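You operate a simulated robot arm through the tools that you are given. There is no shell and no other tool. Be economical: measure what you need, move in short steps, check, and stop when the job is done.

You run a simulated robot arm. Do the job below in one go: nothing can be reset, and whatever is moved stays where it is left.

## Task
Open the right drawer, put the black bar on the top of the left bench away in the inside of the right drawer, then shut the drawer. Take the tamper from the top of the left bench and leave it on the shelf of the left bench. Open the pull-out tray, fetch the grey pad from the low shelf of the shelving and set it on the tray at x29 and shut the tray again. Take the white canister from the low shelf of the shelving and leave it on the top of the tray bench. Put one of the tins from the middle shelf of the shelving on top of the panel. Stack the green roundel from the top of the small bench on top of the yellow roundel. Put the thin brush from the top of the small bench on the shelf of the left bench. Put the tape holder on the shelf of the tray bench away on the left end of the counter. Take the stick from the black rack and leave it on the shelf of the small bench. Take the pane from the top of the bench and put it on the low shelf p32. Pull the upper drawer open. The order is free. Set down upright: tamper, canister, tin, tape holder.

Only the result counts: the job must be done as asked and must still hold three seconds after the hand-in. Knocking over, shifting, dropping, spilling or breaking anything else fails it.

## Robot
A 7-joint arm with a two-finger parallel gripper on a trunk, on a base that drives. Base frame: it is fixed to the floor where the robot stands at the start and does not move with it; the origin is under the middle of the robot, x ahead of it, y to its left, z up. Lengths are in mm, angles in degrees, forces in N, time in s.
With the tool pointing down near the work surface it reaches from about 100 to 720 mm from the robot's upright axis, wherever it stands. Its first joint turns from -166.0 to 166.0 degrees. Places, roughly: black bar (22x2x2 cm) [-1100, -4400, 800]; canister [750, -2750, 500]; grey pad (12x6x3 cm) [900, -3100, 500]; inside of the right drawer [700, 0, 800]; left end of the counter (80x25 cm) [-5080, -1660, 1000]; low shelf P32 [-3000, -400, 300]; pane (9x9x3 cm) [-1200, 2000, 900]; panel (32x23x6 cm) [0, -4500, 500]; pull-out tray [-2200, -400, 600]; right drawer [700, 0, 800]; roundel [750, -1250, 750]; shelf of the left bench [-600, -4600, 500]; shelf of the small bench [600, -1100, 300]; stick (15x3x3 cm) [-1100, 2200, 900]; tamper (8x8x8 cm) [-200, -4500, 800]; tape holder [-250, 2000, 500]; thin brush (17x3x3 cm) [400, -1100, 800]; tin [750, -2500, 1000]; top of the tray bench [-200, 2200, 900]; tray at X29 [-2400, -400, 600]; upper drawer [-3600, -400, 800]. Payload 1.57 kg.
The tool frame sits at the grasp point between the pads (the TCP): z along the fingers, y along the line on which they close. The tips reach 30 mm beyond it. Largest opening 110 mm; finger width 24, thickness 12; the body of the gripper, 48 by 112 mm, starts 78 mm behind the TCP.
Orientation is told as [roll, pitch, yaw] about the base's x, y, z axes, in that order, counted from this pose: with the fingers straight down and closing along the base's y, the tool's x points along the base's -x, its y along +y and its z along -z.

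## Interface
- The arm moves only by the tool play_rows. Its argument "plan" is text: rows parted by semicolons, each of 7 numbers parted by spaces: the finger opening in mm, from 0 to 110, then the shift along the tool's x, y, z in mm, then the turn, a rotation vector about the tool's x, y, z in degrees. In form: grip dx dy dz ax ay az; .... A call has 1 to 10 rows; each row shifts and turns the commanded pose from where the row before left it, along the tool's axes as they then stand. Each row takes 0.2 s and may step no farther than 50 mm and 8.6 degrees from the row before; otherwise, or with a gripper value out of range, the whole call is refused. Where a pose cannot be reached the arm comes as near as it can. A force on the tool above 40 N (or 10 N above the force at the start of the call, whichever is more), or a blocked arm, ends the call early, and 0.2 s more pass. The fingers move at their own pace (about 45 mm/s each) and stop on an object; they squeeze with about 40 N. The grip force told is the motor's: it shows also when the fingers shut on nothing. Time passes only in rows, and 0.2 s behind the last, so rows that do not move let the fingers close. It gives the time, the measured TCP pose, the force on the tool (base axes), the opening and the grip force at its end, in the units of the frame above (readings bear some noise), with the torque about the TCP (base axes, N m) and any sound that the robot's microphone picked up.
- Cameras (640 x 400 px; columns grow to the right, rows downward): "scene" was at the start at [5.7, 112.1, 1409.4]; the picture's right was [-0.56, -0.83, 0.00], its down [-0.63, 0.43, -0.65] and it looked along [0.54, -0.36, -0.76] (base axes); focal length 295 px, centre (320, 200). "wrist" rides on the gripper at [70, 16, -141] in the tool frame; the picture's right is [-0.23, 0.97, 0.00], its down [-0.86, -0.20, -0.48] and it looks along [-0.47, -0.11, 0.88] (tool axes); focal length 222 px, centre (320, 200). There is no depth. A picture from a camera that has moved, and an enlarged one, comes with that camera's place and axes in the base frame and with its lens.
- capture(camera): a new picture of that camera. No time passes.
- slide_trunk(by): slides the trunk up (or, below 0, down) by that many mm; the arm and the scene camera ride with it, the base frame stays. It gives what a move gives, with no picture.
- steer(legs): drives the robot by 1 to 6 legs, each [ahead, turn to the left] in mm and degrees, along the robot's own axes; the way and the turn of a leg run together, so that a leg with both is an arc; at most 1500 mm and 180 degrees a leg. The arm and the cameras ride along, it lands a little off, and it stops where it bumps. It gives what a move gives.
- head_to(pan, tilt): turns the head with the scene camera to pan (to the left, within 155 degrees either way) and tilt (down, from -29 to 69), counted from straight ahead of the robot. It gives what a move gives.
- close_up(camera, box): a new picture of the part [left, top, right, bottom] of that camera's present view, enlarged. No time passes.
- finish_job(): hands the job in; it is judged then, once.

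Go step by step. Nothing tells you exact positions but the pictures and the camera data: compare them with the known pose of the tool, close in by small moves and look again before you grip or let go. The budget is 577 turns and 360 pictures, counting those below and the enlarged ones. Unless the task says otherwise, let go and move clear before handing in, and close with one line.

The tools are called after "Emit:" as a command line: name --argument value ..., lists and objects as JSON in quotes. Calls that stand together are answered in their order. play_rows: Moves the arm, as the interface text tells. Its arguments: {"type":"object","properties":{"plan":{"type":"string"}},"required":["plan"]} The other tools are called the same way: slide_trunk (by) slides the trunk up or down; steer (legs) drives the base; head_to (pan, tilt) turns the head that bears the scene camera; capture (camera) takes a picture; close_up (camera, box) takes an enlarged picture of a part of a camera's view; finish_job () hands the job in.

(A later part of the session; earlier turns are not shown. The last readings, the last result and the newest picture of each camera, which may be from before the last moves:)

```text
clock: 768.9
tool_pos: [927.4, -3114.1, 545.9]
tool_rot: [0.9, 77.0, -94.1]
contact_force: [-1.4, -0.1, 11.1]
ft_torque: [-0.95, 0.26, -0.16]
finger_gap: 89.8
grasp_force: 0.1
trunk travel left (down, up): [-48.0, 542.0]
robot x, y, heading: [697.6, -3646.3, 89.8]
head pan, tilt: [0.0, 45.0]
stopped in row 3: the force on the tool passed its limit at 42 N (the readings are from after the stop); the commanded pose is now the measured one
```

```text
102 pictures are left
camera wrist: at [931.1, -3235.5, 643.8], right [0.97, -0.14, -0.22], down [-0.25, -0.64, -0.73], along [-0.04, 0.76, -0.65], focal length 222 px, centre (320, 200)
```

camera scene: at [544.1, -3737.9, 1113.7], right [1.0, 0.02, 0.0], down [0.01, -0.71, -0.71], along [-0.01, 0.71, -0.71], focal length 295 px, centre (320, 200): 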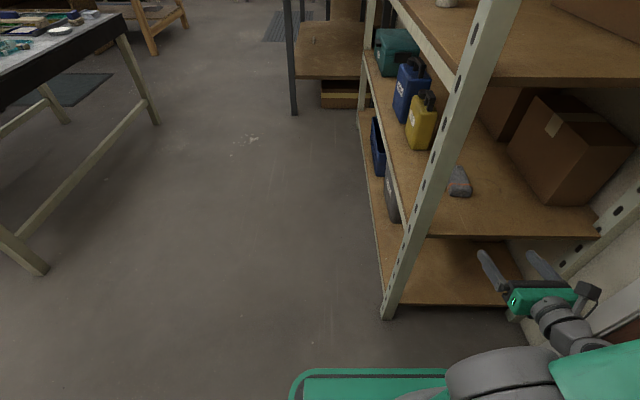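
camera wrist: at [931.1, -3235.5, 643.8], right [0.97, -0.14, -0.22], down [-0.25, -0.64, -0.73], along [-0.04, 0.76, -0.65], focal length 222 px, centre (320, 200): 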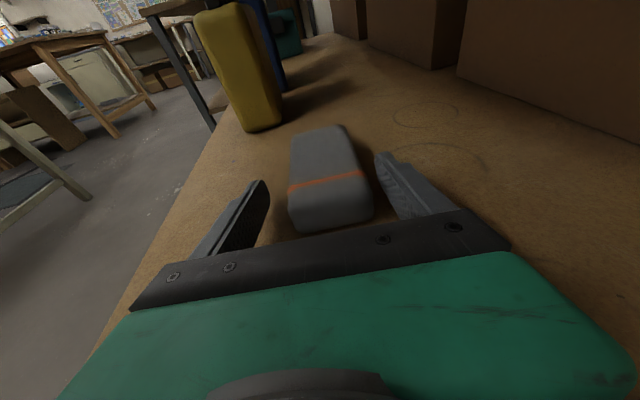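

Emit:
play_rows --plan "100 6 0 -1.5 0 0 0;100 3 0 -1 0 -5.5 0;100 0 0 0 0 -5.5 0;100 3 0 9 0 0 0"

Emit:
capture --camera "wrist"

```text
clock: 769.9
tool_pos: [926.7, -3104.2, 551.8]
tool_rot: [0.3, 65.6, -94.7]
contact_force: [-0.7, 0.4, -0.3]
ft_torque: [-0.02, -0.01, -0.03]
finger_gap: 99.8
grasp_force: 0.1
trunk travel left (down, up): [-48.0, 542.0]
robot x, y, heading: [694.7, -3647.4, 90.3]
head pan, tilt: [0.0, 45.0]
```

```text
101 pictures are left
camera wrist: at [933.9, -3204.4, 671.7], right [0.96, -0.18, -0.2], down [-0.27, -0.77, -0.58], along [-0.05, 0.62, -0.79], focal length 222 px, centre (320, 200)
```

wrist: 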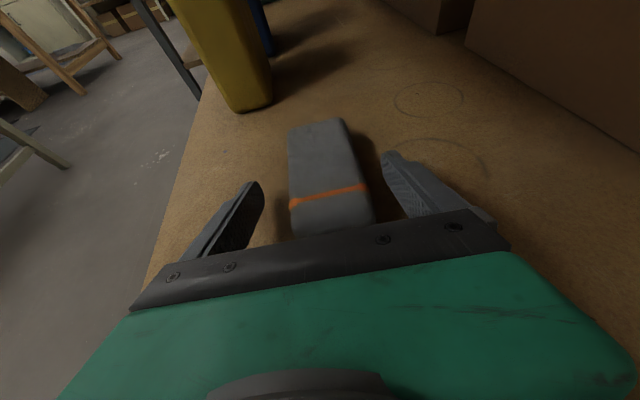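

Emit:
play_rows --plan "100 3 4 9 0 0 0;100 -4.5 0 2 0 0 0"

Emit:
play_rows --plan "80 0 0 0 0 0 0;60 0 0 0 0 0 0;45 0 0 0 0 0 0;45 0 0 0 0 0 0;45 0 0 0 0 0 0"

Emit:
play_rows --plan "45 4.5 0 -2 0 0 0;45 9 0 -4 0 0 0;45 13.7 0 -6.2 0 0 0;45 13.7 0 -6.2 0 0 0"

Emit:
capture --camera "wrist"

```text
clock: 770.5
tool_pos: [932.8, -3094.5, 546.6]
tool_rot: [0.4, 65.9, -94.8]
contact_force: [0.6, 0.2, -0.2]
ft_torque: [-0.03, -0.02, -0.01]
finger_gap: 99.9
grasp_force: 0.0
trunk travel left (down, up): [-48.0, 542.0]
robot x, y, heading: [698.1, -3645.5, 90.2]
head pan, tilt: [0.0, 45.0]
```

```text
clock: 771.6
tool_pos: [932.9, -3096.0, 546.5]
tool_rot: [0.2, 65.8, -94.6]
contact_force: [1.2, 0.0, 0.5]
ft_torque: [-0.02, 0.0, -0.04]
finger_gap: 59.1
grasp_force: 35.9
trunk travel left (down, up): [-48.0, 542.0]
robot x, y, heading: [694.4, -3650.6, 90.0]
head pan, tilt: [0.0, 45.0]
```

```text
clock: 772.6
tool_pos: [930.6, -3094.2, 592.2]
tool_rot: [0.3, 65.7, -94.6]
contact_force: [0.1, 0.2, -0.2]
ft_torque: [-0.03, 0.01, 0.05]
finger_gap: 59.1
grasp_force: 39.8
trunk travel left (down, up): [-48.0, 542.0]
robot x, y, heading: [694.3, -3647.5, 89.9]
head pan, tilt: [0.0, 45.0]
```

```text
100 pictures are left
camera wrist: at [938.1, -3195.2, 710.6], right [0.96, -0.18, -0.2], down [-0.27, -0.77, -0.58], along [-0.05, 0.62, -0.79], focal length 222 px, centre (320, 200)
```

wrist: 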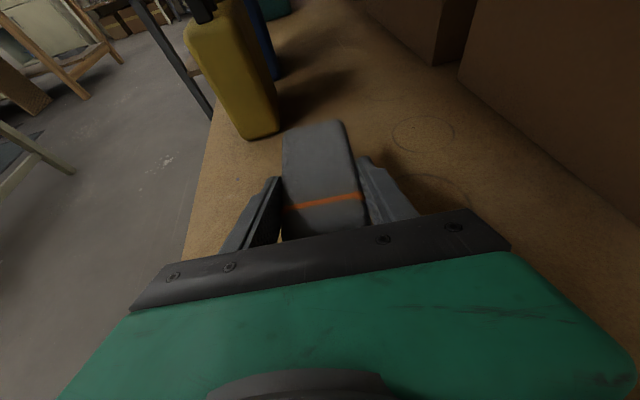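

The pad is held. I back out, raise and retract the arm, and drive to the tray.

Emit:
steer --legs '[[-300, 0]]'

Emit:
slide_trunk --by 400

Emit:
slide_trunk --by 90

Emit:
play_rows --plan "45 -12 0 -27 0 0 0;45 -12 0 -27 0 0 0;45 -12 0 -27 0 0 0;45 -12 0 -27 0 0 0"

```text
clock: 774.7
tool_pos: [934.4, -3402.2, 589.4]
tool_rot: [0.3, 65.8, -95.0]
contact_force: [-0.3, 0.2, 0.0]
ft_torque: [0.0, -0.02, 0.03]
finger_gap: 59.3
grasp_force: 40.3
trunk travel left (down, up): [-48.0, 542.0]
robot x, y, heading: [697.6, -3952.8, 89.7]
head pan, tilt: [0.0, 45.0]
```

```text
clock: 778.5
tool_pos: [934.6, -3401.6, 989.8]
tool_rot: [0.3, 65.7, -95.0]
contact_force: [0.2, -0.2, -0.7]
ft_torque: [-0.05, -0.02, -0.01]
finger_gap: 59.1
grasp_force: 39.7
trunk travel left (down, up): [-448.0, 142.0]
robot x, y, heading: [695.0, -3952.5, 89.8]
head pan, tilt: [0.0, 45.0]
```

```text
clock: 779.8
tool_pos: [933.9, -3402.3, 1080.4]
tool_rot: [0.3, 65.7, -95.0]
contact_force: [-0.8, 0.8, -0.3]
ft_torque: [-0.03, 0.01, 0.03]
finger_gap: 59.3
grasp_force: 40.3
trunk travel left (down, up): [-538.0, 52.0]
robot x, y, heading: [698.4, -3957.7, 89.5]
head pan, tilt: [0.0, 45.0]
```

```text
clock: 780.8
tool_pos: [921.8, -3520.5, 1080.7]
tool_rot: [0.4, 65.8, -94.9]
contact_force: [-0.2, 0.2, -0.6]
ft_torque: [-0.05, 0.01, -0.01]
finger_gap: 59.6
grasp_force: 39.4
trunk travel left (down, up): [-538.0, 52.0]
robot x, y, heading: [697.1, -3956.3, 89.8]
head pan, tilt: [0.0, 45.0]
```

Emit:
steer --legs '[[0, 60], [940, 0], [0, -60], [1350, 0], [430, 0]]'

Emit:
capture --camera "wrist"

```text
clock: 799.8
tool_pos: [84.8, -1258.5, 1081.0]
tool_rot: [0.3, 65.6, -95.1]
contact_force: [0.7, -0.5, -0.4]
ft_torque: [0.0, -0.02, 0.0]
finger_gap: 59.3
grasp_force: 40.3
trunk travel left (down, up): [-538.0, 52.0]
robot x, y, heading: [-142.4, -1690.4, 89.8]
head pan, tilt: [0.0, 45.0]
```

```text
99 pictures are left
camera wrist: at [90.6, -1357.8, 1201.4], right [0.96, -0.18, -0.2], down [-0.27, -0.77, -0.58], along [-0.05, 0.62, -0.79], focal length 222 px, centre (320, 200)
```

wrist: 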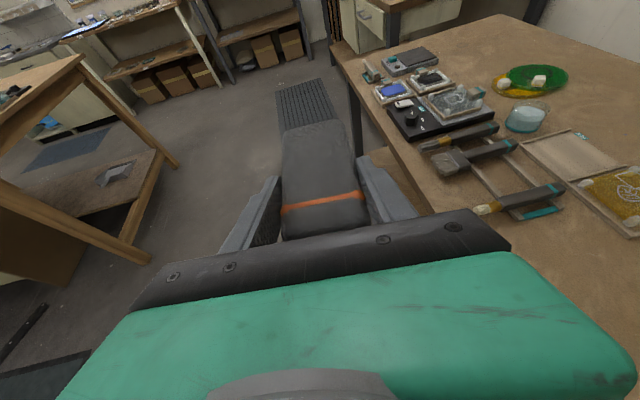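

Emit:
steer --legs '[[0, 41], [785, 0], [0, 49.3], [1000, 0], [935, 0]]'

Emit:
capture --camera "scene"

```text
clock: 817.6
tool_pos: [-3045.4, -911.9, 1081.1]
tool_rot: [0.3, 65.8, -3.5]
contact_force: [0.3, 0.0, -1.3]
ft_torque: [-0.02, -0.01, 0.0]
finger_gap: 59.2
grasp_force: 40.4
trunk travel left (down, up): [-538.0, 52.0]
robot x, y, heading: [-2602.4, -1127.0, -178.6]
head pan, tilt: [0.0, 45.0]
```

```text
98 pictures are left
camera scene: at [-2622.7, -1281.4, 1603.7], right [-0.02, 1.0, 0.0], down [0.71, 0.02, -0.71], along [-0.71, -0.02, -0.71], focal length 295 px, centre (320, 200)
```

scene: 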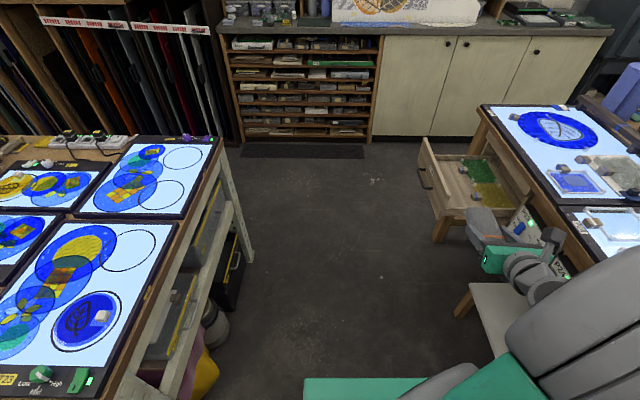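

Emit:
steer --legs '[[0, -28], [60, 0], [0, -30], [60, 0], [0, -33]]'

Emit:
head_to --pan 0 --tilt 50

Emit:
capture --camera "scene"

Emit:
capture --camera "wrist"

```text
clock: 823.5
tool_pos: [-2479.1, -612.5, 1081.3]
tool_rot: [0.3, 65.8, -93.7]
contact_force: [0.0, 0.6, -0.8]
ft_torque: [-0.03, -0.01, 0.01]
finger_gap: 59.1
grasp_force: 39.9
trunk travel left (down, up): [-538.0, 52.0]
robot x, y, heading: [-2697.7, -1050.1, 91.5]
head pan, tilt: [0.0, 45.0]
```

```text
clock: 824.2
tool_pos: [-2477.3, -611.6, 1081.7]
tool_rot: [0.3, 65.8, -93.6]
contact_force: [0.2, 0.3, -0.8]
ft_torque: [-0.03, 0.02, 0.01]
finger_gap: 59.2
grasp_force: 39.8
trunk travel left (down, up): [-538.0, 52.0]
robot x, y, heading: [-2693.7, -1052.8, 91.1]
head pan, tilt: [0.0, 50.0]
```

```text
97 pictures are left
camera scene: at [-2846.9, -1035.7, 1596.8], right [1.0, 0.02, 0.0], down [0.01, -0.77, -0.64], along [-0.01, 0.64, -0.77], focal length 295 px, centre (320, 200)
```

scene: 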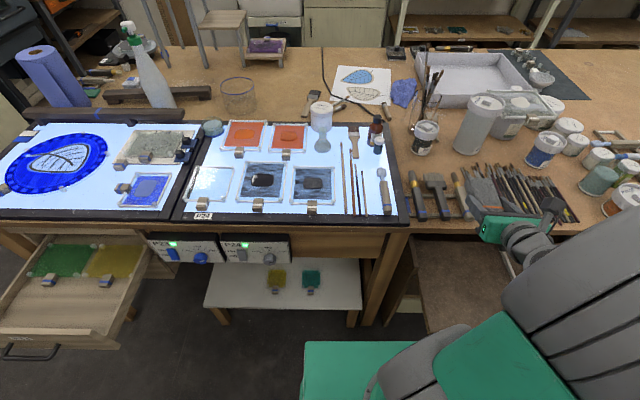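

```text
96 pictures are left
camera wrist: at [-2469.3, -712.7, 1201.4], right [0.97, -0.16, -0.21], down [-0.25, -0.77, -0.58], along [-0.06, 0.62, -0.79], focal length 222 px, centre (320, 200)
```

wrist: 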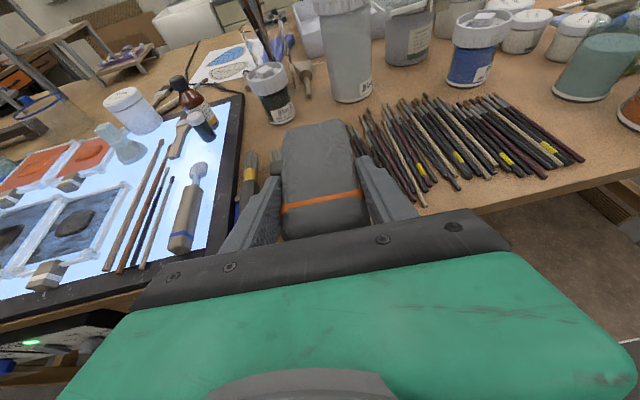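

Emit:
steer --legs '[[-140, -1]]'

Emit:
play_rows --plan "45 0 39 0 0 0 0;45 0 39 0 0 0 0;45 0 36 0 0 0 0"

Emit:
slide_trunk --by -330

Emit:
capture --camera "wrist"

Emit:
capture --camera "scene"

```text
clock: 825.5
tool_pos: [-2469.6, -757.0, 1081.1]
tool_rot: [0.3, 65.8, -94.7]
contact_force: [0.1, -1.1, -1.2]
ft_torque: [0.01, 0.01, 0.01]
finger_gap: 59.0
grasp_force: 40.1
trunk travel left (down, up): [-538.0, 52.0]
robot x, y, heading: [-2689.5, -1187.6, 90.2]
head pan, tilt: [0.0, 50.0]
```

```text
clock: 826.3
tool_pos: [-2354.7, -767.7, 1082.1]
tool_rot: [0.2, 65.7, -94.6]
contact_force: [-0.5, -0.3, -1.0]
ft_torque: [-0.02, 0.0, 0.01]
finger_gap: 59.4
grasp_force: 40.3
trunk travel left (down, up): [-538.0, 52.0]
robot x, y, heading: [-2688.5, -1192.3, 90.2]
head pan, tilt: [0.0, 50.0]
```

```text
clock: 829.6
tool_pos: [-2354.2, -768.2, 752.9]
tool_rot: [0.3, 65.8, -94.7]
contact_force: [1.1, 0.6, -0.5]
ft_torque: [-0.06, 0.01, 0.02]
finger_gap: 59.2
grasp_force: 39.8
trunk travel left (down, up): [-208.0, 382.0]
robot x, y, heading: [-2693.4, -1190.7, 90.1]
head pan, tilt: [0.0, 50.0]
```

```text
95 pictures are left
camera wrist: at [-2347.0, -868.2, 872.1], right [0.96, -0.18, -0.2], down [-0.27, -0.77, -0.58], along [-0.05, 0.62, -0.79], focal length 222 px, centre (320, 200)
```

wrist: 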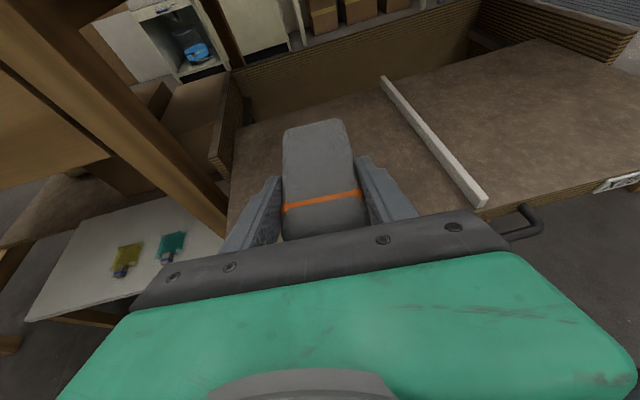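

```text
94 pictures are left
camera scene: at [-2845.1, -1173.3, 1266.8], right [1.0, 0.0, 0.0], down [0.0, -0.77, -0.64], along [0.0, 0.64, -0.77], focal length 295 px, centre (320, 200)
```

scene: 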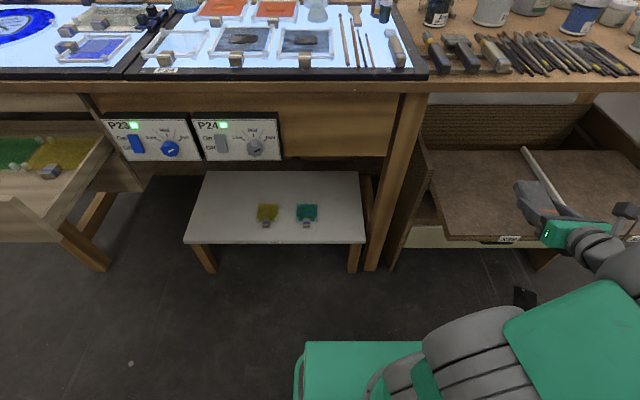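

Emit:
play_rows --plan "45 15.6 0 34.7 0 0 0"

Emit:
slide_trunk --by -80

Emit:
capture --camera "wrist"

Emit:
close_up --camera "scene" --box '[400, 110, 640, 260]'

```text
clock: 830.0
tool_pos: [-2350.9, -730.1, 752.7]
tool_rot: [0.2, 65.8, -94.8]
contact_force: [-0.5, -0.7, -0.3]
ft_torque: [-0.05, 0.02, 0.02]
finger_gap: 59.3
grasp_force: 40.4
trunk travel left (down, up): [-208.0, 382.0]
robot x, y, heading: [-2690.3, -1190.3, 90.1]
head pan, tilt: [0.0, 50.0]
```

```text
clock: 831.1
tool_pos: [-2350.3, -729.4, 672.3]
tool_rot: [0.3, 65.8, -94.7]
contact_force: [-0.4, -1.0, -0.6]
ft_torque: [0.0, -0.01, 0.01]
finger_gap: 59.0
grasp_force: 39.6
trunk travel left (down, up): [-128.0, 462.0]
robot x, y, heading: [-2690.3, -1188.7, 90.2]
head pan, tilt: [0.0, 50.0]
```

```text
93 pictures are left
camera wrist: at [-2344.6, -830.3, 792.9], right [0.96, -0.18, -0.2], down [-0.27, -0.77, -0.58], along [-0.05, 0.62, -0.79], focal length 222 px, centre (320, 200)
```

wrist: 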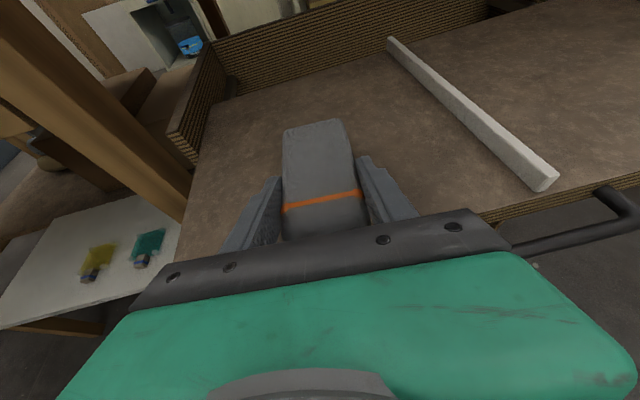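

```text
2.67 times, centred on (520, 185) of scene
camera zoom: at [-2845.1, -1173.3, 1186.8], right [1.0, 0.0, 0.0], down [0.0, -0.77, -0.64], along [0.0, 0.64, -0.77], focal length 787 px, centre (-213, 240)
```

zoom: 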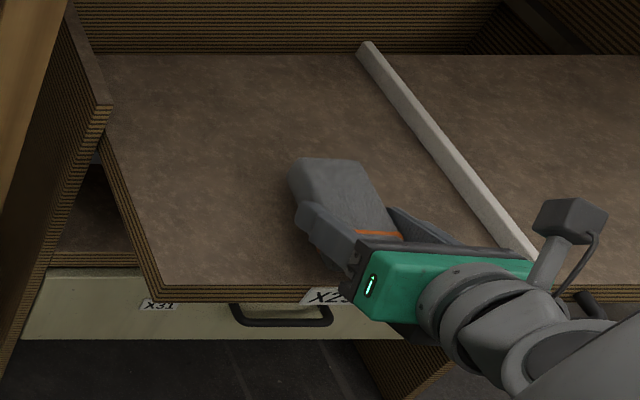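

Emit:
play_rows --plan "45 -9 0 4 0 0 0;45 -5.5 0 2.4 0 0 0;45 -3.6 0 1.6 0 0 0"

Emit:
play_rows --plan "45 -2.7 0 1.2 0 0 0;45 -2.7 0 1.2 0 0 0;45 0 0 0 0 0 0"

Emit:
play_rows --plan "45 -2.7 0 1.2 0 0 0;45 -2.7 0 1.2 0 0 0;45 0 0 0 0 0 0"

```text
clock: 831.9
tool_pos: [-2352.2, -730.9, 653.1]
tool_rot: [0.5, 65.8, -94.6]
contact_force: [-0.1, 0.1, -1.3]
ft_torque: [-0.03, 0.0, -0.03]
finger_gap: 59.0
grasp_force: 40.0
trunk travel left (down, up): [-128.0, 462.0]
robot x, y, heading: [-2693.7, -1192.2, 89.9]
head pan, tilt: [0.0, 50.0]
```

```text
clock: 832.7
tool_pos: [-2349.7, -729.9, 646.3]
tool_rot: [0.4, 65.8, -94.6]
contact_force: [0.0, 0.0, -0.6]
ft_torque: [-0.03, 0.01, -0.02]
finger_gap: 58.9
grasp_force: 40.2
trunk travel left (down, up): [-128.0, 462.0]
robot x, y, heading: [-2691.7, -1191.9, 90.2]
head pan, tilt: [0.0, 50.0]
```

```text
clock: 833.5
tool_pos: [-2350.8, -729.1, 645.2]
tool_rot: [1.1, 66.2, -94.0]
contact_force: [-2.4, 1.2, 32.0]
ft_torque: [-0.4, 0.84, 0.05]
finger_gap: 59.3
grasp_force: 40.0
trunk travel left (down, up): [-128.0, 462.0]
robot x, y, heading: [-2694.6, -1189.0, 89.9]
head pan, tilt: [0.0, 50.0]
```

Emit:
play_rows --plan "45 3.5 0 -1.5 0 0 0;75 0 0 0 0 0 0;85 0 0 0 0 0 0;85 0 0 0 0 0 0;85 2 0 -15 0 0 0;85 2 0 -25 0 0 0;85 0 0 -30 0 0 0;85 0 0 -30 0 0 0"

Emit:
capture --camera "wrist"

```text
clock: 835.3
tool_pos: [-2359.3, -819.5, 690.0]
tool_rot: [0.3, 65.7, -94.8]
contact_force: [-0.3, 0.0, -0.8]
ft_torque: [-0.01, -0.02, -0.01]
finger_gap: 84.9
grasp_force: 0.0
trunk travel left (down, up): [-128.0, 462.0]
robot x, y, heading: [-2691.3, -1192.2, 90.3]
head pan, tilt: [0.0, 50.0]
```

```text
91 pictures are left
camera wrist: at [-2353.1, -919.8, 810.4], right [0.96, -0.18, -0.21], down [-0.27, -0.77, -0.58], along [-0.05, 0.62, -0.79], focal length 222 px, centre (320, 200)
```

wrist: 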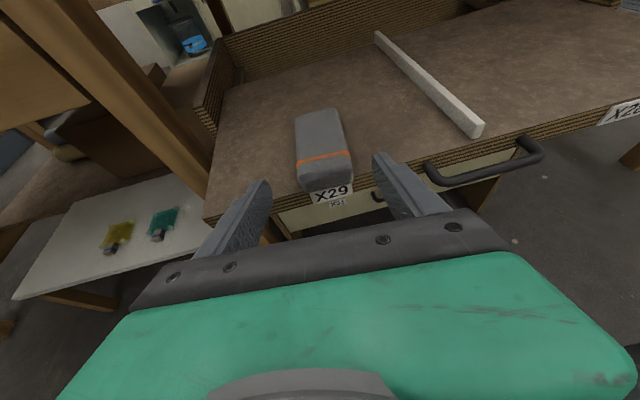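

Emit:
play_rows --plan "0 -12 0 -27 0 0 0;0 0 43 0 0 0 0;0 0 43 0 0 0 0;0 0 43 0 0 0 0;0 0 43 0 0 0 0"

Emit:
capture --camera "wrist"

```text
clock: 836.5
tool_pos: [-2188.4, -862.8, 691.0]
tool_rot: [0.3, 65.9, -94.7]
contact_force: [-0.2, 0.5, 1.3]
ft_torque: [-0.04, -0.03, -0.04]
finger_gap: 0.0
grasp_force: 11.6
trunk travel left (down, up): [-128.0, 462.0]
robot x, y, heading: [-2692.6, -1191.3, 89.9]
head pan, tilt: [0.0, 50.0]
```

```text
90 pictures are left
camera wrist: at [-2181.9, -963.3, 810.5], right [0.96, -0.18, -0.2], down [-0.27, -0.77, -0.58], along [-0.05, 0.62, -0.79], focal length 222 px, centre (320, 200)
```

wrist: 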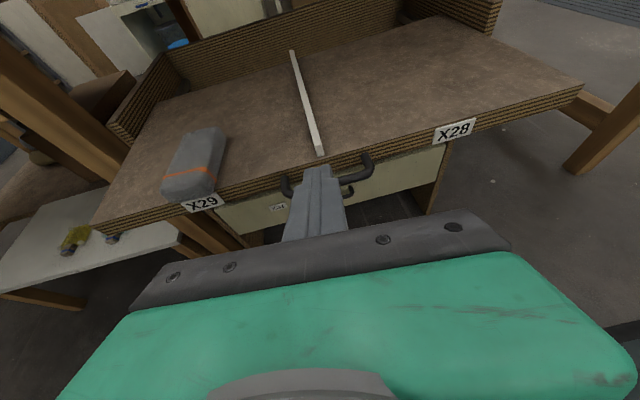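

Emit:
play_rows --plan "0 -22 0 10 0 0 0;0 -22 0 10 0 0 0;0 -22 0 10 0 0 0"

Emit:
capture --camera "wrist"

```text
clock: 837.3
tool_pos: [-2190.1, -862.5, 619.2]
tool_rot: [0.3, 65.8, -94.8]
contact_force: [-0.5, -0.5, 0.2]
ft_torque: [0.02, 0.03, -0.04]
finger_gap: 0.0
grasp_force: 21.1
trunk travel left (down, up): [-128.0, 462.0]
robot x, y, heading: [-2690.8, -1190.4, 90.2]
head pan, tilt: [0.0, 50.0]
```

```text
89 pictures are left
camera wrist: at [-2183.5, -964.2, 738.1], right [0.96, -0.18, -0.2], down [-0.27, -0.77, -0.58], along [-0.05, 0.62, -0.79], focal length 222 px, centre (320, 200)
```

wrist: 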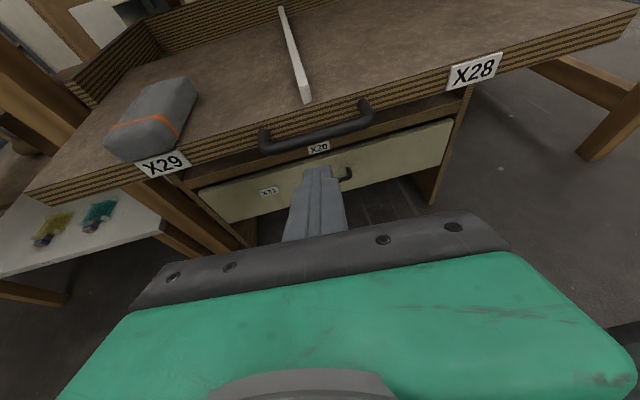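

Emit:
steer --legs '[[150, 0]]'

Emit:
capture --camera "wrist"

```text
clock: 838.7
tool_pos: [-2191.9, -716.8, 617.1]
tool_rot: [0.2, 65.8, -94.7]
contact_force: [0.2, -0.3, 0.2]
ft_torque: [0.0, 0.0, -0.01]
finger_gap: 0.0
grasp_force: 21.1
trunk travel left (down, up): [-128.0, 462.0]
robot x, y, heading: [-2692.1, -1043.0, 90.1]
head pan, tilt: [0.0, 50.0]
```

```text
88 pictures are left
camera wrist: at [-2183.6, -817.2, 738.1], right [0.96, -0.18, -0.21], down [-0.27, -0.77, -0.58], along [-0.05, 0.62, -0.79], focal length 222 px, centre (320, 200)
```

wrist: 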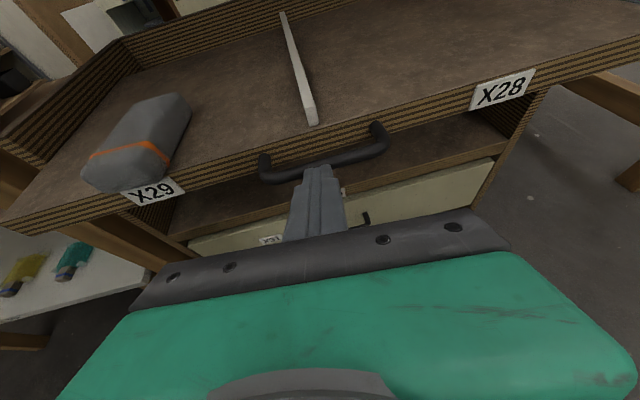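

Emit:
steer --legs '[[90, 0]]'

Emit:
play_rows --plan "0 3.3 0 7.3 0 0 0;0 3.3 0 7.3 0 0 0;0 2 0 4.6 0 0 0;0 2 0 4.6 0 0 0;0 2 0 4.6 0 0 0;0 2 0 4.6 0 0 0"

Emit:
capture --camera "wrist"

Emit:
capture --camera "scene"

```text
clock: 839.8
tool_pos: [-2191.0, -626.1, 617.4]
tool_rot: [0.2, 65.8, -94.6]
contact_force: [0.7, 0.2, 0.1]
ft_torque: [-0.02, 0.0, 0.01]
finger_gap: 0.0
grasp_force: 22.1
trunk travel left (down, up): [-128.0, 462.0]
robot x, y, heading: [-2691.2, -954.8, 90.2]
head pan, tilt: [0.0, 50.0]
```

```text
clock: 840.5
tool_pos: [-2190.8, -616.3, 618.8]
tool_rot: [-0.1, 65.6, -95.0]
contact_force: [-8.4, -17.2, 8.3]
ft_torque: [0.09, 0.18, 0.35]
finger_gap: 0.0
grasp_force: 21.7
trunk travel left (down, up): [-128.0, 462.0]
robot x, y, heading: [-2694.4, -951.5, 89.9]
head pan, tilt: [0.0, 50.0]
stopped in row 3: the force on the tool passed its limit at 52 N (the readings are from after the stop); the commanded pose is now the measured one
```

```text
87 pictures are left
camera wrist: at [-2183.7, -716.6, 738.9], right [0.96, -0.18, -0.21], down [-0.27, -0.77, -0.58], along [-0.06, 0.61, -0.79], focal length 222 px, centre (320, 200)
```

wrist: 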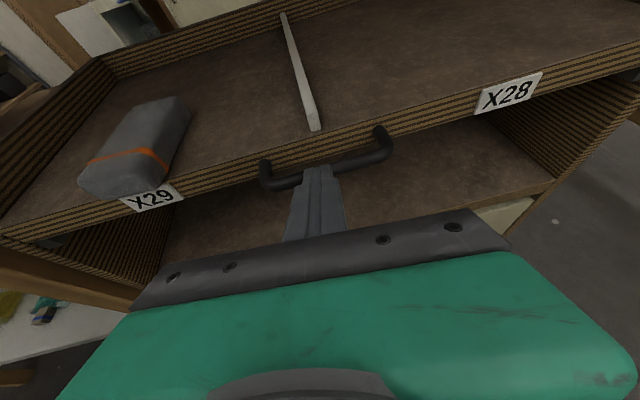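

```text
86 pictures are left
camera scene: at [-2846.3, -938.3, 1186.8], right [1.0, 0.0, 0.0], down [0.0, -0.77, -0.64], along [0.0, 0.64, -0.77], focal length 295 px, centre (320, 200)
```

scene: 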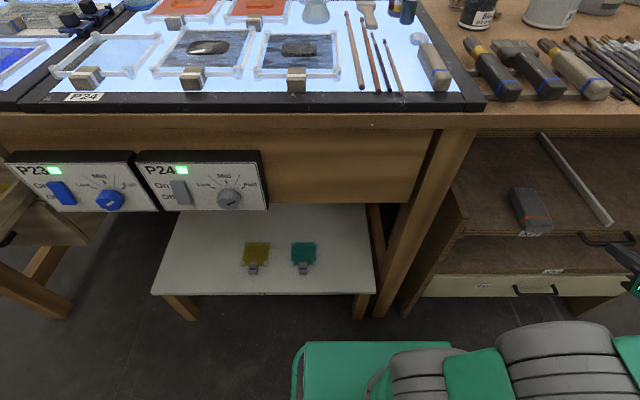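

The tray is shut with the pad at X29. I back off and head for the pane.

Emit:
play_rows --plan "0 -12 0 -27 0 0 0;0 -8 0 -18 0 0 0"

Emit:
steer --legs '[[-130, 0]]'

Emit:
close_up --camera "scene" --box '[400, 80, 640, 230]'

Emit:
slide_trunk --by 400

Emit:
close_up --camera "scene" --box '[140, 180, 440, 368]'

```text
clock: 841.1
tool_pos: [-2194.2, -663.2, 614.4]
tool_rot: [-0.3, 65.5, -95.3]
contact_force: [0.0, -0.3, -0.2]
ft_torque: [0.04, -0.02, 0.01]
finger_gap: 0.0
grasp_force: 21.3
trunk travel left (down, up): [-128.0, 462.0]
robot x, y, heading: [-2692.4, -959.5, 90.0]
head pan, tilt: [0.0, 50.0]
```

```text
clock: 842.4
tool_pos: [-2194.2, -795.7, 615.4]
tool_rot: [-0.2, 65.6, -95.4]
contact_force: [-0.7, 0.1, 0.5]
ft_torque: [0.03, -0.02, -0.02]
finger_gap: 0.3
grasp_force: 21.2
trunk travel left (down, up): [-128.0, 462.0]
robot x, y, heading: [-2694.3, -1086.9, 89.7]
head pan, tilt: [0.0, 50.0]
```

```text
2.67 times, centred on (520, 155) of scene
camera zoom: at [-2845.6, -1068.0, 1186.8], right [1.0, 0.0, 0.0], down [0.0, -0.77, -0.64], along [0.0, 0.64, -0.77], focal length 787 px, centre (-213, 320)
```

zoom: 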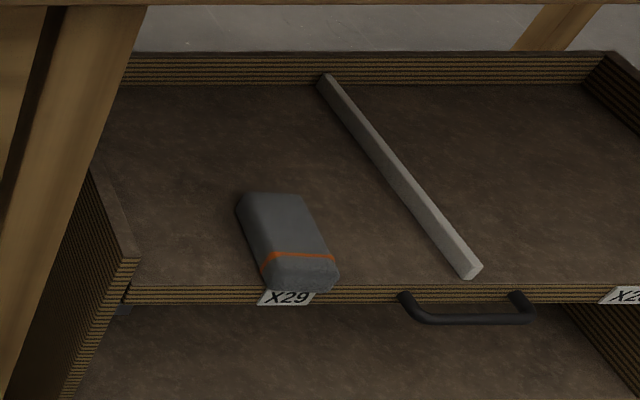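

```text
clock: 846.2
tool_pos: [-2194.8, -796.4, 1014.7]
tool_rot: [-0.3, 65.5, -95.3]
contact_force: [-0.1, 0.0, -0.4]
ft_torque: [-0.04, -0.02, 0.01]
finger_gap: 0.0
grasp_force: 21.1
trunk travel left (down, up): [-528.0, 62.0]
robot x, y, heading: [-2696.9, -1084.9, 89.9]
head pan, tilt: [0.0, 50.0]
```

```text
2.13 times, centred on (290, 274) of scene
camera zoom: at [-2845.5, -1068.1, 1586.8], right [1.0, 0.0, 0.0], down [0.0, -0.77, -0.64], along [0.0, 0.64, -0.77], focal length 628 px, centre (384, 43)
```

zoom: 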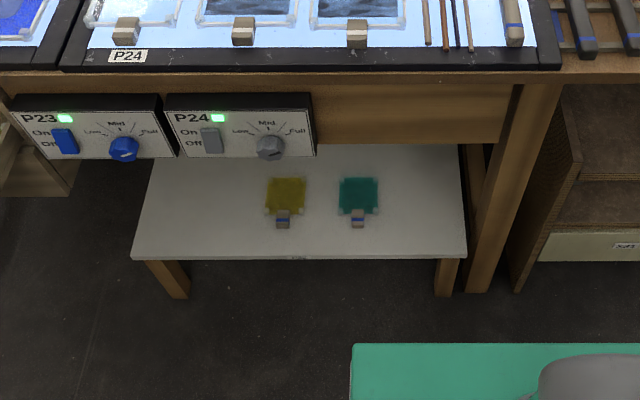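

Emit:
steer --legs '[[0, -90], [1400, 0], [600, 0], [0, 90]]'

Emit:
play_rows --plan "40 0 -43 0 0 -8.5 0;40 0 -43 0 0 -8.5 0;40 0 -43 0 0 -8.5 0;40 0 -43 0 0 -8.5 0;40 0 -43 0 0 0 0;40 0 -43 0 0 0 0;40 0 -43 0 0 0 0"

```text
clock: 863.7
tool_pos: [-233.4, -811.1, 1013.6]
tool_rot: [-0.2, 65.4, -94.4]
contact_force: [0.6, -0.1, -0.6]
ft_torque: [0.0, 0.0, 0.04]
finger_gap: 0.0
grasp_force: 21.1
trunk travel left (down, up): [-528.0, 62.0]
robot x, y, heading: [-723.3, -1110.8, 90.9]
head pan, tilt: [0.0, 50.0]
```

```text
clock: 865.3
tool_pos: [-532.9, -789.4, 1015.2]
tool_rot: [-0.2, 31.5, -94.3]
contact_force: [0.0, 0.7, 0.3]
ft_torque: [0.02, -0.01, -0.03]
finger_gap: 40.1
grasp_force: 0.0
trunk travel left (down, up): [-528.0, 62.0]
robot x, y, heading: [-725.6, -1111.2, 91.1]
head pan, tilt: [0.0, 50.0]
```

Emit:
steer --legs '[[1500, 0], [700, 0], [0, 89], [640, 0], [0, -90]]'

Emit:
head_to --pan 0 --tilt 40

Emit:
capture --camera "scene"

```text
clock: 886.7
tool_pos: [-1172.9, 1383.8, 1016.6]
tool_rot: [-0.1, 31.6, -97.7]
contact_force: [0.0, 0.2, 1.3]
ft_torque: [0.04, -0.01, -0.01]
finger_gap: 40.0
grasp_force: 0.1
trunk travel left (down, up): [-528.0, 62.0]
robot x, y, heading: [-1383.8, 1077.4, 87.5]
head pan, tilt: [0.0, 50.0]
```

```text
clock: 887.4
tool_pos: [-1173.8, 1385.4, 1016.0]
tool_rot: [-0.2, 31.5, -97.7]
contact_force: [-0.4, -0.4, 0.3]
ft_torque: [0.02, 0.03, -0.02]
finger_gap: 40.1
grasp_force: 0.0
trunk travel left (down, up): [-528.0, 62.0]
robot x, y, heading: [-1385.2, 1080.0, 87.5]
head pan, tilt: [0.0, 40.0]
```

```text
83 pictures are left
camera scene: at [-1537.1, 1110.1, 1600.9], right [1.0, -0.05, 0.0], down [-0.03, -0.64, -0.77], along [0.04, 0.76, -0.64], focal length 295 px, centre (320, 200)
```

scene: 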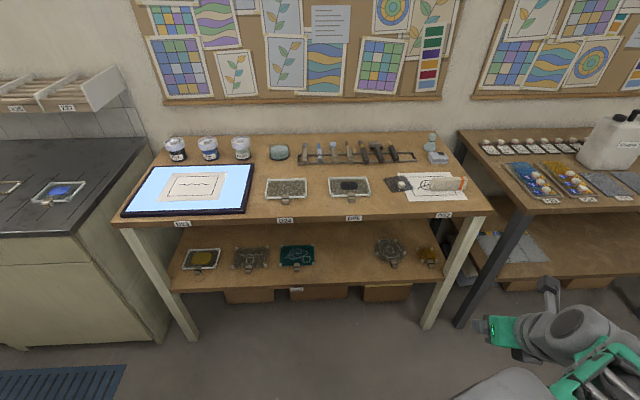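

Emit:
steer --legs '[[0, 2.5], [440, 0]]'

Emit:
play_rows --plan "40 0 0 0 2.6 0 -4.3;40 40 0 25 0 0 0;40 40 0 25 0 0 0;40 40 0 25 0 0 0"

Emit:
capture --camera "wrist"

Emit:
capture --camera "scene"

```text
clock: 890.5
tool_pos: [-1187.5, 1839.6, 1015.1]
tool_rot: [-0.2, 31.6, -94.8]
contact_force: [0.5, -0.7, -0.1]
ft_torque: [0.0, 0.04, -0.02]
finger_gap: 39.8
grasp_force: 0.2
trunk travel left (down, up): [-528.0, 62.0]
robot x, y, heading: [-1383.8, 1521.6, 90.2]
head pan, tilt: [0.0, 40.0]
```

```text
clock: 891.5
tool_pos: [-1189.1, 1982.3, 1011.4]
tool_rot: [-0.1, 31.5, -89.9]
contact_force: [-0.5, 0.2, 0.1]
ft_torque: [0.0, -0.03, 0.01]
finger_gap: 40.2
grasp_force: 0.1
trunk travel left (down, up): [-528.0, 62.0]
robot x, y, heading: [-1382.2, 1524.4, 90.2]
head pan, tilt: [0.0, 40.0]
```

```text
82 pictures are left
camera wrist: at [-1173.2, 1968.8, 1167.3], right [0.97, -0.19, -0.12], down [-0.2, -0.98, -0.04], along [-0.11, 0.06, -0.99], focal length 222 px, centre (320, 200)
```

wrist: 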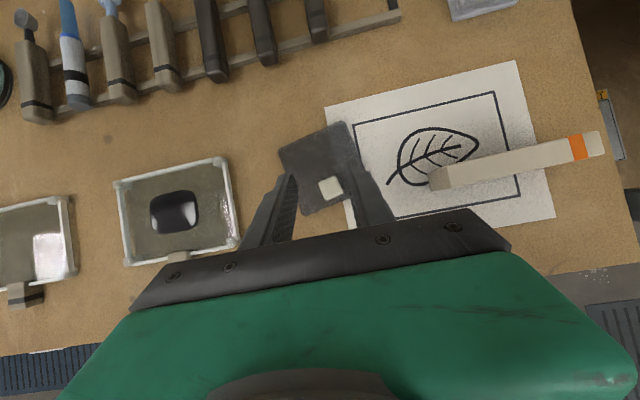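

```text
81 pictures are left
camera scene: at [-1538.4, 1547.8, 1600.9], right [1.0, 0.0, 0.0], down [0.0, -0.64, -0.77], along [0.0, 0.77, -0.64], focal length 295 px, centre (320, 200)
```

scene: 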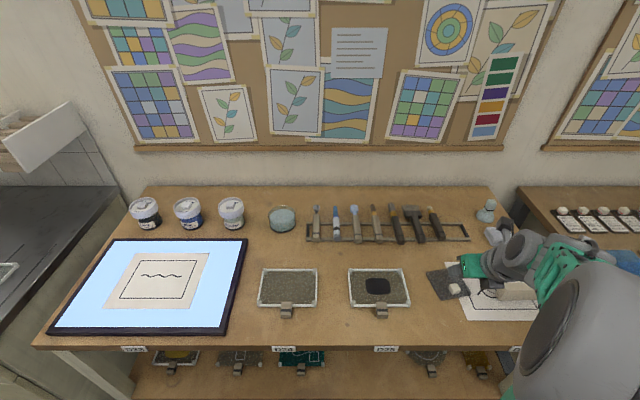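

Emit:
play_rows --plan "45 -15.7 0 25.6 2.9 0 -4.7;45 -15.7 0 25.6 2.9 0 -4.7"

Emit:
capture --camera "wrist"

Emit:
close_up --camera "scene" --box '[400, 220, 520, 295]'

```text
clock: 892.1
tool_pos: [-1187.3, 1982.9, 953.7]
tool_rot: [0.0, 31.6, -78.8]
contact_force: [-0.4, -0.4, -0.5]
ft_torque: [0.01, 0.02, 0.02]
finger_gap: 45.2
grasp_force: 0.0
trunk travel left (down, up): [-528.0, 62.0]
robot x, y, heading: [-1386.5, 1520.9, 90.0]
head pan, tilt: [0.0, 40.0]
```

```text
80 pictures are left
camera wrist: at [-1169.6, 1972.8, 1109.2], right [0.99, 0.0, -0.12], down [0.0, -1.0, -0.04], along [-0.12, 0.04, -0.99], focal length 222 px, centre (320, 200)
```

wrist: 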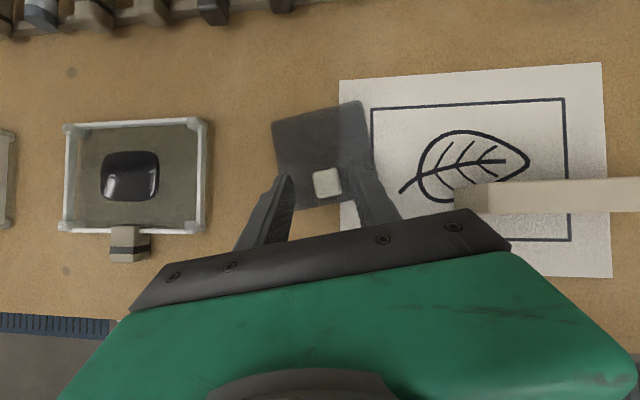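

```text
5.33 times, centred on (460, 258) of scene
camera zoom: at [-1537.9, 1547.9, 1601.0], right [1.0, 0.0, 0.0], down [0.0, -0.64, -0.77], along [0.0, 0.77, -0.64], focal length 1574 px, centre (-427, -107)
```

zoom: 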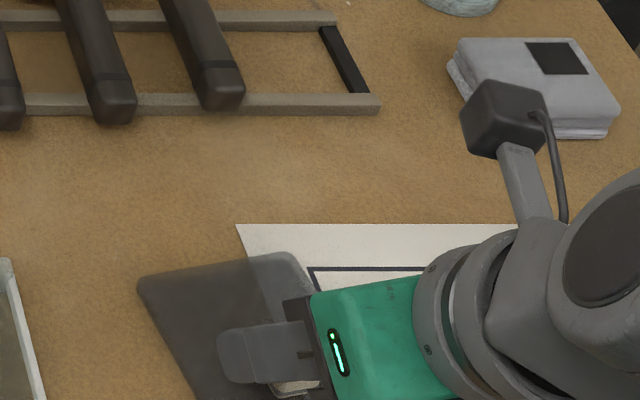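

Emit:
play_rows --plan "45 -7.8 0 14.4 0 0 0;45 -3.5 0 9 0 0 0"

Emit:
close_up --camera "wrist" --box '[240, 90, 440, 215]'

```text
clock: 892.7
tool_pos: [-1184.4, 1990.5, 939.0]
tool_rot: [0.9, 32.6, -78.0]
contact_force: [-0.1, 3.8, 14.4]
ft_torque: [0.23, -0.12, 0.11]
finger_gap: 44.1
grasp_force: 0.0
trunk travel left (down, up): [-528.0, 62.0]
robot x, y, heading: [-1386.5, 1525.4, 89.7]
head pan, tilt: [0.0, 40.0]
stopped in row 2: the force on the tool passed its limit at 51 N (the readings are from after the stop); the commanded pose is now the measured one
```

```text
3.20 times, centred on (340, 152) of wrist
camera zoom: at [-1168.2, 1976.7, 1094.8], right [0.99, 0.0, -0.11], down [0.0, -1.0, -0.06], along [-0.11, 0.06, -0.99], focal length 711 px, centre (256, 352)
```

zoom: 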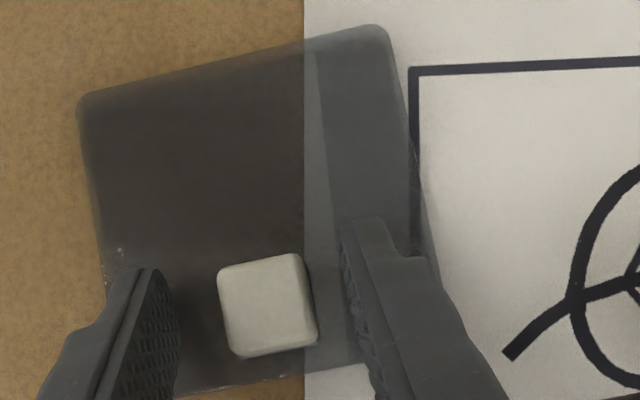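

Emit:
play_rows --plan "45 0.8 0 -1.5 0 0 0;30 0 0 0 0 0 0;10 0 0 0 0 0 0;0 0 0 0 0 0 0;0 0 0 0 0 0 0;0 0 0 0 0 0 0;0 0 0 0 0 0 0"

Emit:
play_rows --plan "0 1 0 -1.7 0 0 0;0 1 0 -1.7 0 0 0;0 2 0 -3.4 0 0 0;0 3 0 -5 0 0 0"

Emit:
capture --camera "wrist"

```text
clock: 894.3
tool_pos: [-1183.6, 1988.4, 939.6]
tool_rot: [0.7, 32.4, -78.4]
contact_force: [8.7, 2.6, 26.1]
ft_torque: [0.37, -0.36, -0.06]
finger_gap: 21.2
grasp_force: 34.7
trunk travel left (down, up): [-528.0, 62.0]
robot x, y, heading: [-1381.8, 1520.1, 90.2]
head pan, tilt: [0.0, 40.0]
```

```text
clock: 895.3
tool_pos: [-1186.9, 1986.3, 950.5]
tool_rot: [0.5, 32.0, -78.5]
contact_force: [0.0, 0.4, -0.8]
ft_torque: [-0.03, -0.01, 0.02]
finger_gap: 21.2
grasp_force: 34.2
trunk travel left (down, up): [-528.0, 62.0]
robot x, y, heading: [-1389.9, 1521.2, 90.0]
head pan, tilt: [0.0, 40.0]
```

```text
77 pictures are left
camera wrist: at [-1168.8, 1975.4, 1106.1], right [0.99, 0.0, -0.11], down [0.0, -1.0, -0.05], along [-0.11, 0.05, -0.99], focal length 222 px, centre (320, 200)
```

wrist: 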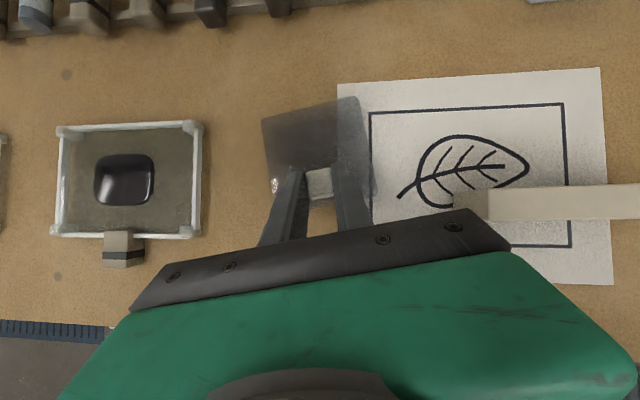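

Emit:
play_rows --plan "0 4 0 -7 0 0 0;0 5 0 -8.5 0 0 0;0 5 0 -8.5 0 0 0;0 5 0 -8.5 0 0 0;0 8 0 -13 0 0 0;0 8 0 -13 0 0 0"

Emit:
capture --camera "wrist"

```text
clock: 896.7
tool_pos: [-1184.8, 1986.8, 1019.0]
tool_rot: [0.5, 32.2, -78.4]
contact_force: [-0.2, 0.2, -0.6]
ft_torque: [-0.03, -0.01, 0.03]
finger_gap: 21.0
grasp_force: 34.5
trunk travel left (down, up): [-528.0, 62.0]
robot x, y, heading: [-1385.4, 1524.4, 90.2]
head pan, tilt: [0.0, 40.0]
```

```text
76 pictures are left
camera wrist: at [-1167.5, 1973.2, 1174.6], right [0.99, 0.0, -0.11], down [0.0, -1.0, -0.05], along [-0.11, 0.05, -0.99], focal length 222 px, centre (320, 200)
```

wrist: 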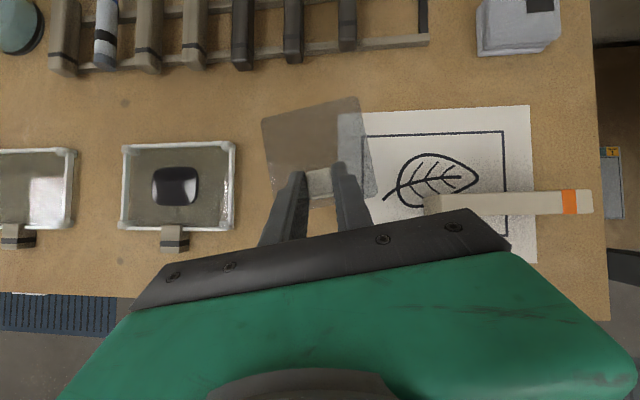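

The pane is held level. I drive round to the low shelf.

Emit:
steer --legs '[[-450, 0], [0, -90.2], [690, 0], [0, -90], [1100, 0], [1060, 0]]'

Emit:
capture --camera "wrist"

```text
clock: 920.8
tool_pos: [-1040.5, -1531.4, 1018.9]
tool_rot: [0.6, 32.1, 98.1]
contact_force: [-0.1, 0.1, -1.5]
ft_torque: [-0.01, 0.04, 0.03]
finger_gap: 21.0
grasp_force: 34.4
trunk travel left (down, up): [-528.0, 62.0]
robot x, y, heading: [-813.3, -1080.8, -93.5]
head pan, tilt: [0.0, 40.0]
```

```text
75 pictures are left
camera wrist: at [-1058.3, -1517.0, 1174.4], right [-0.99, 0.06, -0.11], down [0.06, 1.0, -0.05], along [0.11, -0.06, -0.99], focal length 222 px, centre (320, 200)
```

wrist: 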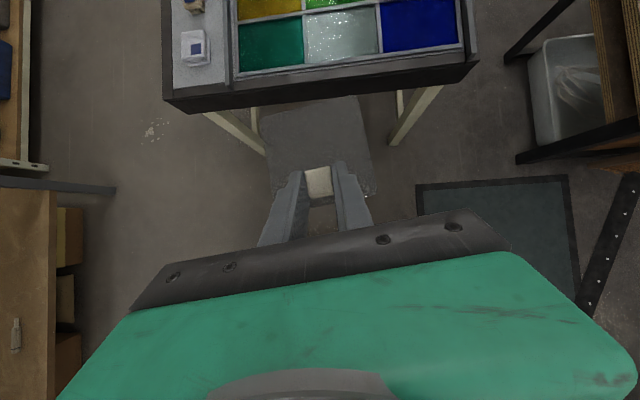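

Emit:
steer --legs '[[0, -86.5], [1100, 0], [1050, 0]]'

Emit:
steer --legs '[[0, -90]]'

Emit:
steer --legs '[[-150, 0]]'

Emit:
head_to --pan 0 --tilt 45

Emit:
capture --camera "scene"

```text
clock: 935.1
tool_pos: [-3419.1, -821.7, 1019.5]
tool_rot: [0.6, 32.2, 9.5]
contact_force: [0.1, 0.0, -0.6]
ft_torque: [0.01, -0.05, 0.02]
finger_gap: 20.9
grasp_force: 34.2
trunk travel left (down, up): [-528.0, 62.0]
robot x, y, heading: [-2961.4, -1033.9, 178.2]
head pan, tilt: [0.0, 40.0]
```

```text
clock: 939.4
tool_pos: [-2733.9, -588.3, 1018.3]
tool_rot: [0.6, 32.2, -81.8]
contact_force: [0.4, -0.8, 0.2]
ft_torque: [0.02, -0.01, -0.01]
finger_gap: 0.1
grasp_force: 21.6
trunk travel left (down, up): [-528.0, 62.0]
robot x, y, heading: [-2962.4, -1039.2, 86.5]
head pan, tilt: [0.0, 40.0]
```

```text
clock: 940.8
tool_pos: [-2745.3, -737.8, 1019.6]
tool_rot: [0.5, 32.2, -81.7]
contact_force: [0.0, -0.3, -0.3]
ft_torque: [0.02, 0.0, 0.01]
finger_gap: 0.1
grasp_force: 21.4
trunk travel left (down, up): [-528.0, 62.0]
robot x, y, heading: [-2973.2, -1189.6, 86.8]
head pan, tilt: [0.0, 40.0]
```

```text
clock: 941.5
tool_pos: [-2744.5, -737.3, 1017.8]
tool_rot: [0.7, 32.2, -81.9]
contact_force: [-0.6, 0.3, 0.8]
ft_torque: [-0.05, -0.02, -0.03]
finger_gap: 0.0
grasp_force: 21.3
trunk travel left (down, up): [-528.0, 62.0]
robot x, y, heading: [-2973.3, -1187.8, 86.9]
head pan, tilt: [0.0, 45.0]
```

```text
74 pictures are left
camera scene: at [-3123.4, -1157.8, 1593.7], right [1.0, -0.06, 0.0], down [-0.04, -0.71, -0.71], along [0.04, 0.71, -0.71], focal length 295 px, centre (320, 200)
```

scene: 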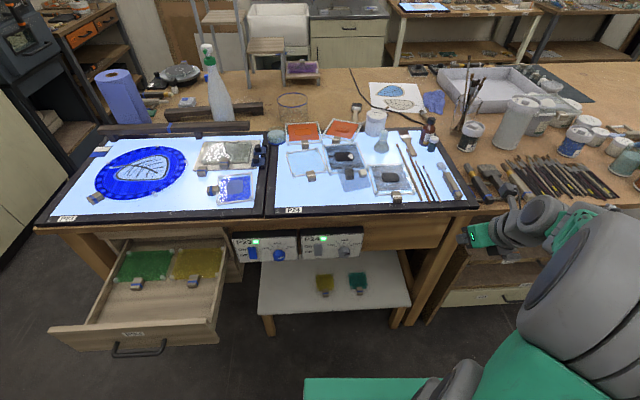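

The gripper is empty: the pane came off during the last turn. I look for it.

Emit:
close_up --camera "scene" --box '[270, 90, 490, 228]'

Emit:
close_up --camera "scene" --box '[40, 90, 280, 240]'

```text
2.90 times, centred on (380, 159) of scene
camera zoom: at [-3123.4, -1157.8, 1593.7], right [1.0, -0.06, 0.0], down [-0.04, -0.71, -0.71], along [0.04, 0.71, -0.71], focal length 856 px, centre (146, 319)
```

zoom: 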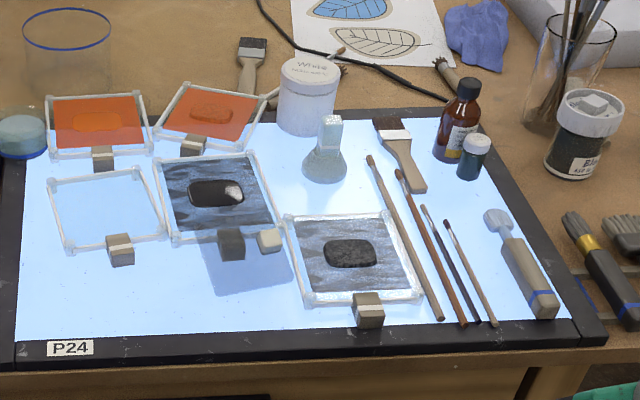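

```text
2.67 times, centred on (160, 165) of scene
camera zoom: at [-3123.4, -1157.8, 1593.7], right [1.0, -0.06, 0.0], down [-0.04, -0.71, -0.71], along [0.04, 0.71, -0.71], focal length 787 px, centre (747, 293)
```

zoom: 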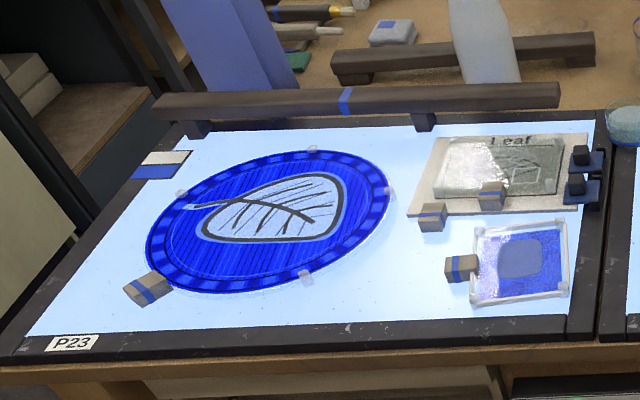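

Emit:
close_up --camera "scene" --box '[310, 135, 430, 210]'

```text
5.33 times, centred on (370, 172) of scene
camera zoom: at [-3123.4, -1157.8, 1593.7], right [1.0, -0.06, 0.0], down [-0.04, -0.71, -0.71], along [0.04, 0.71, -0.71], focal length 1574 px, centre (53, 347)
```

zoom: 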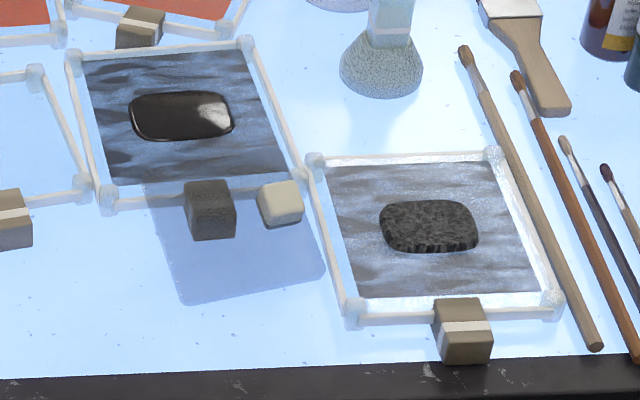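

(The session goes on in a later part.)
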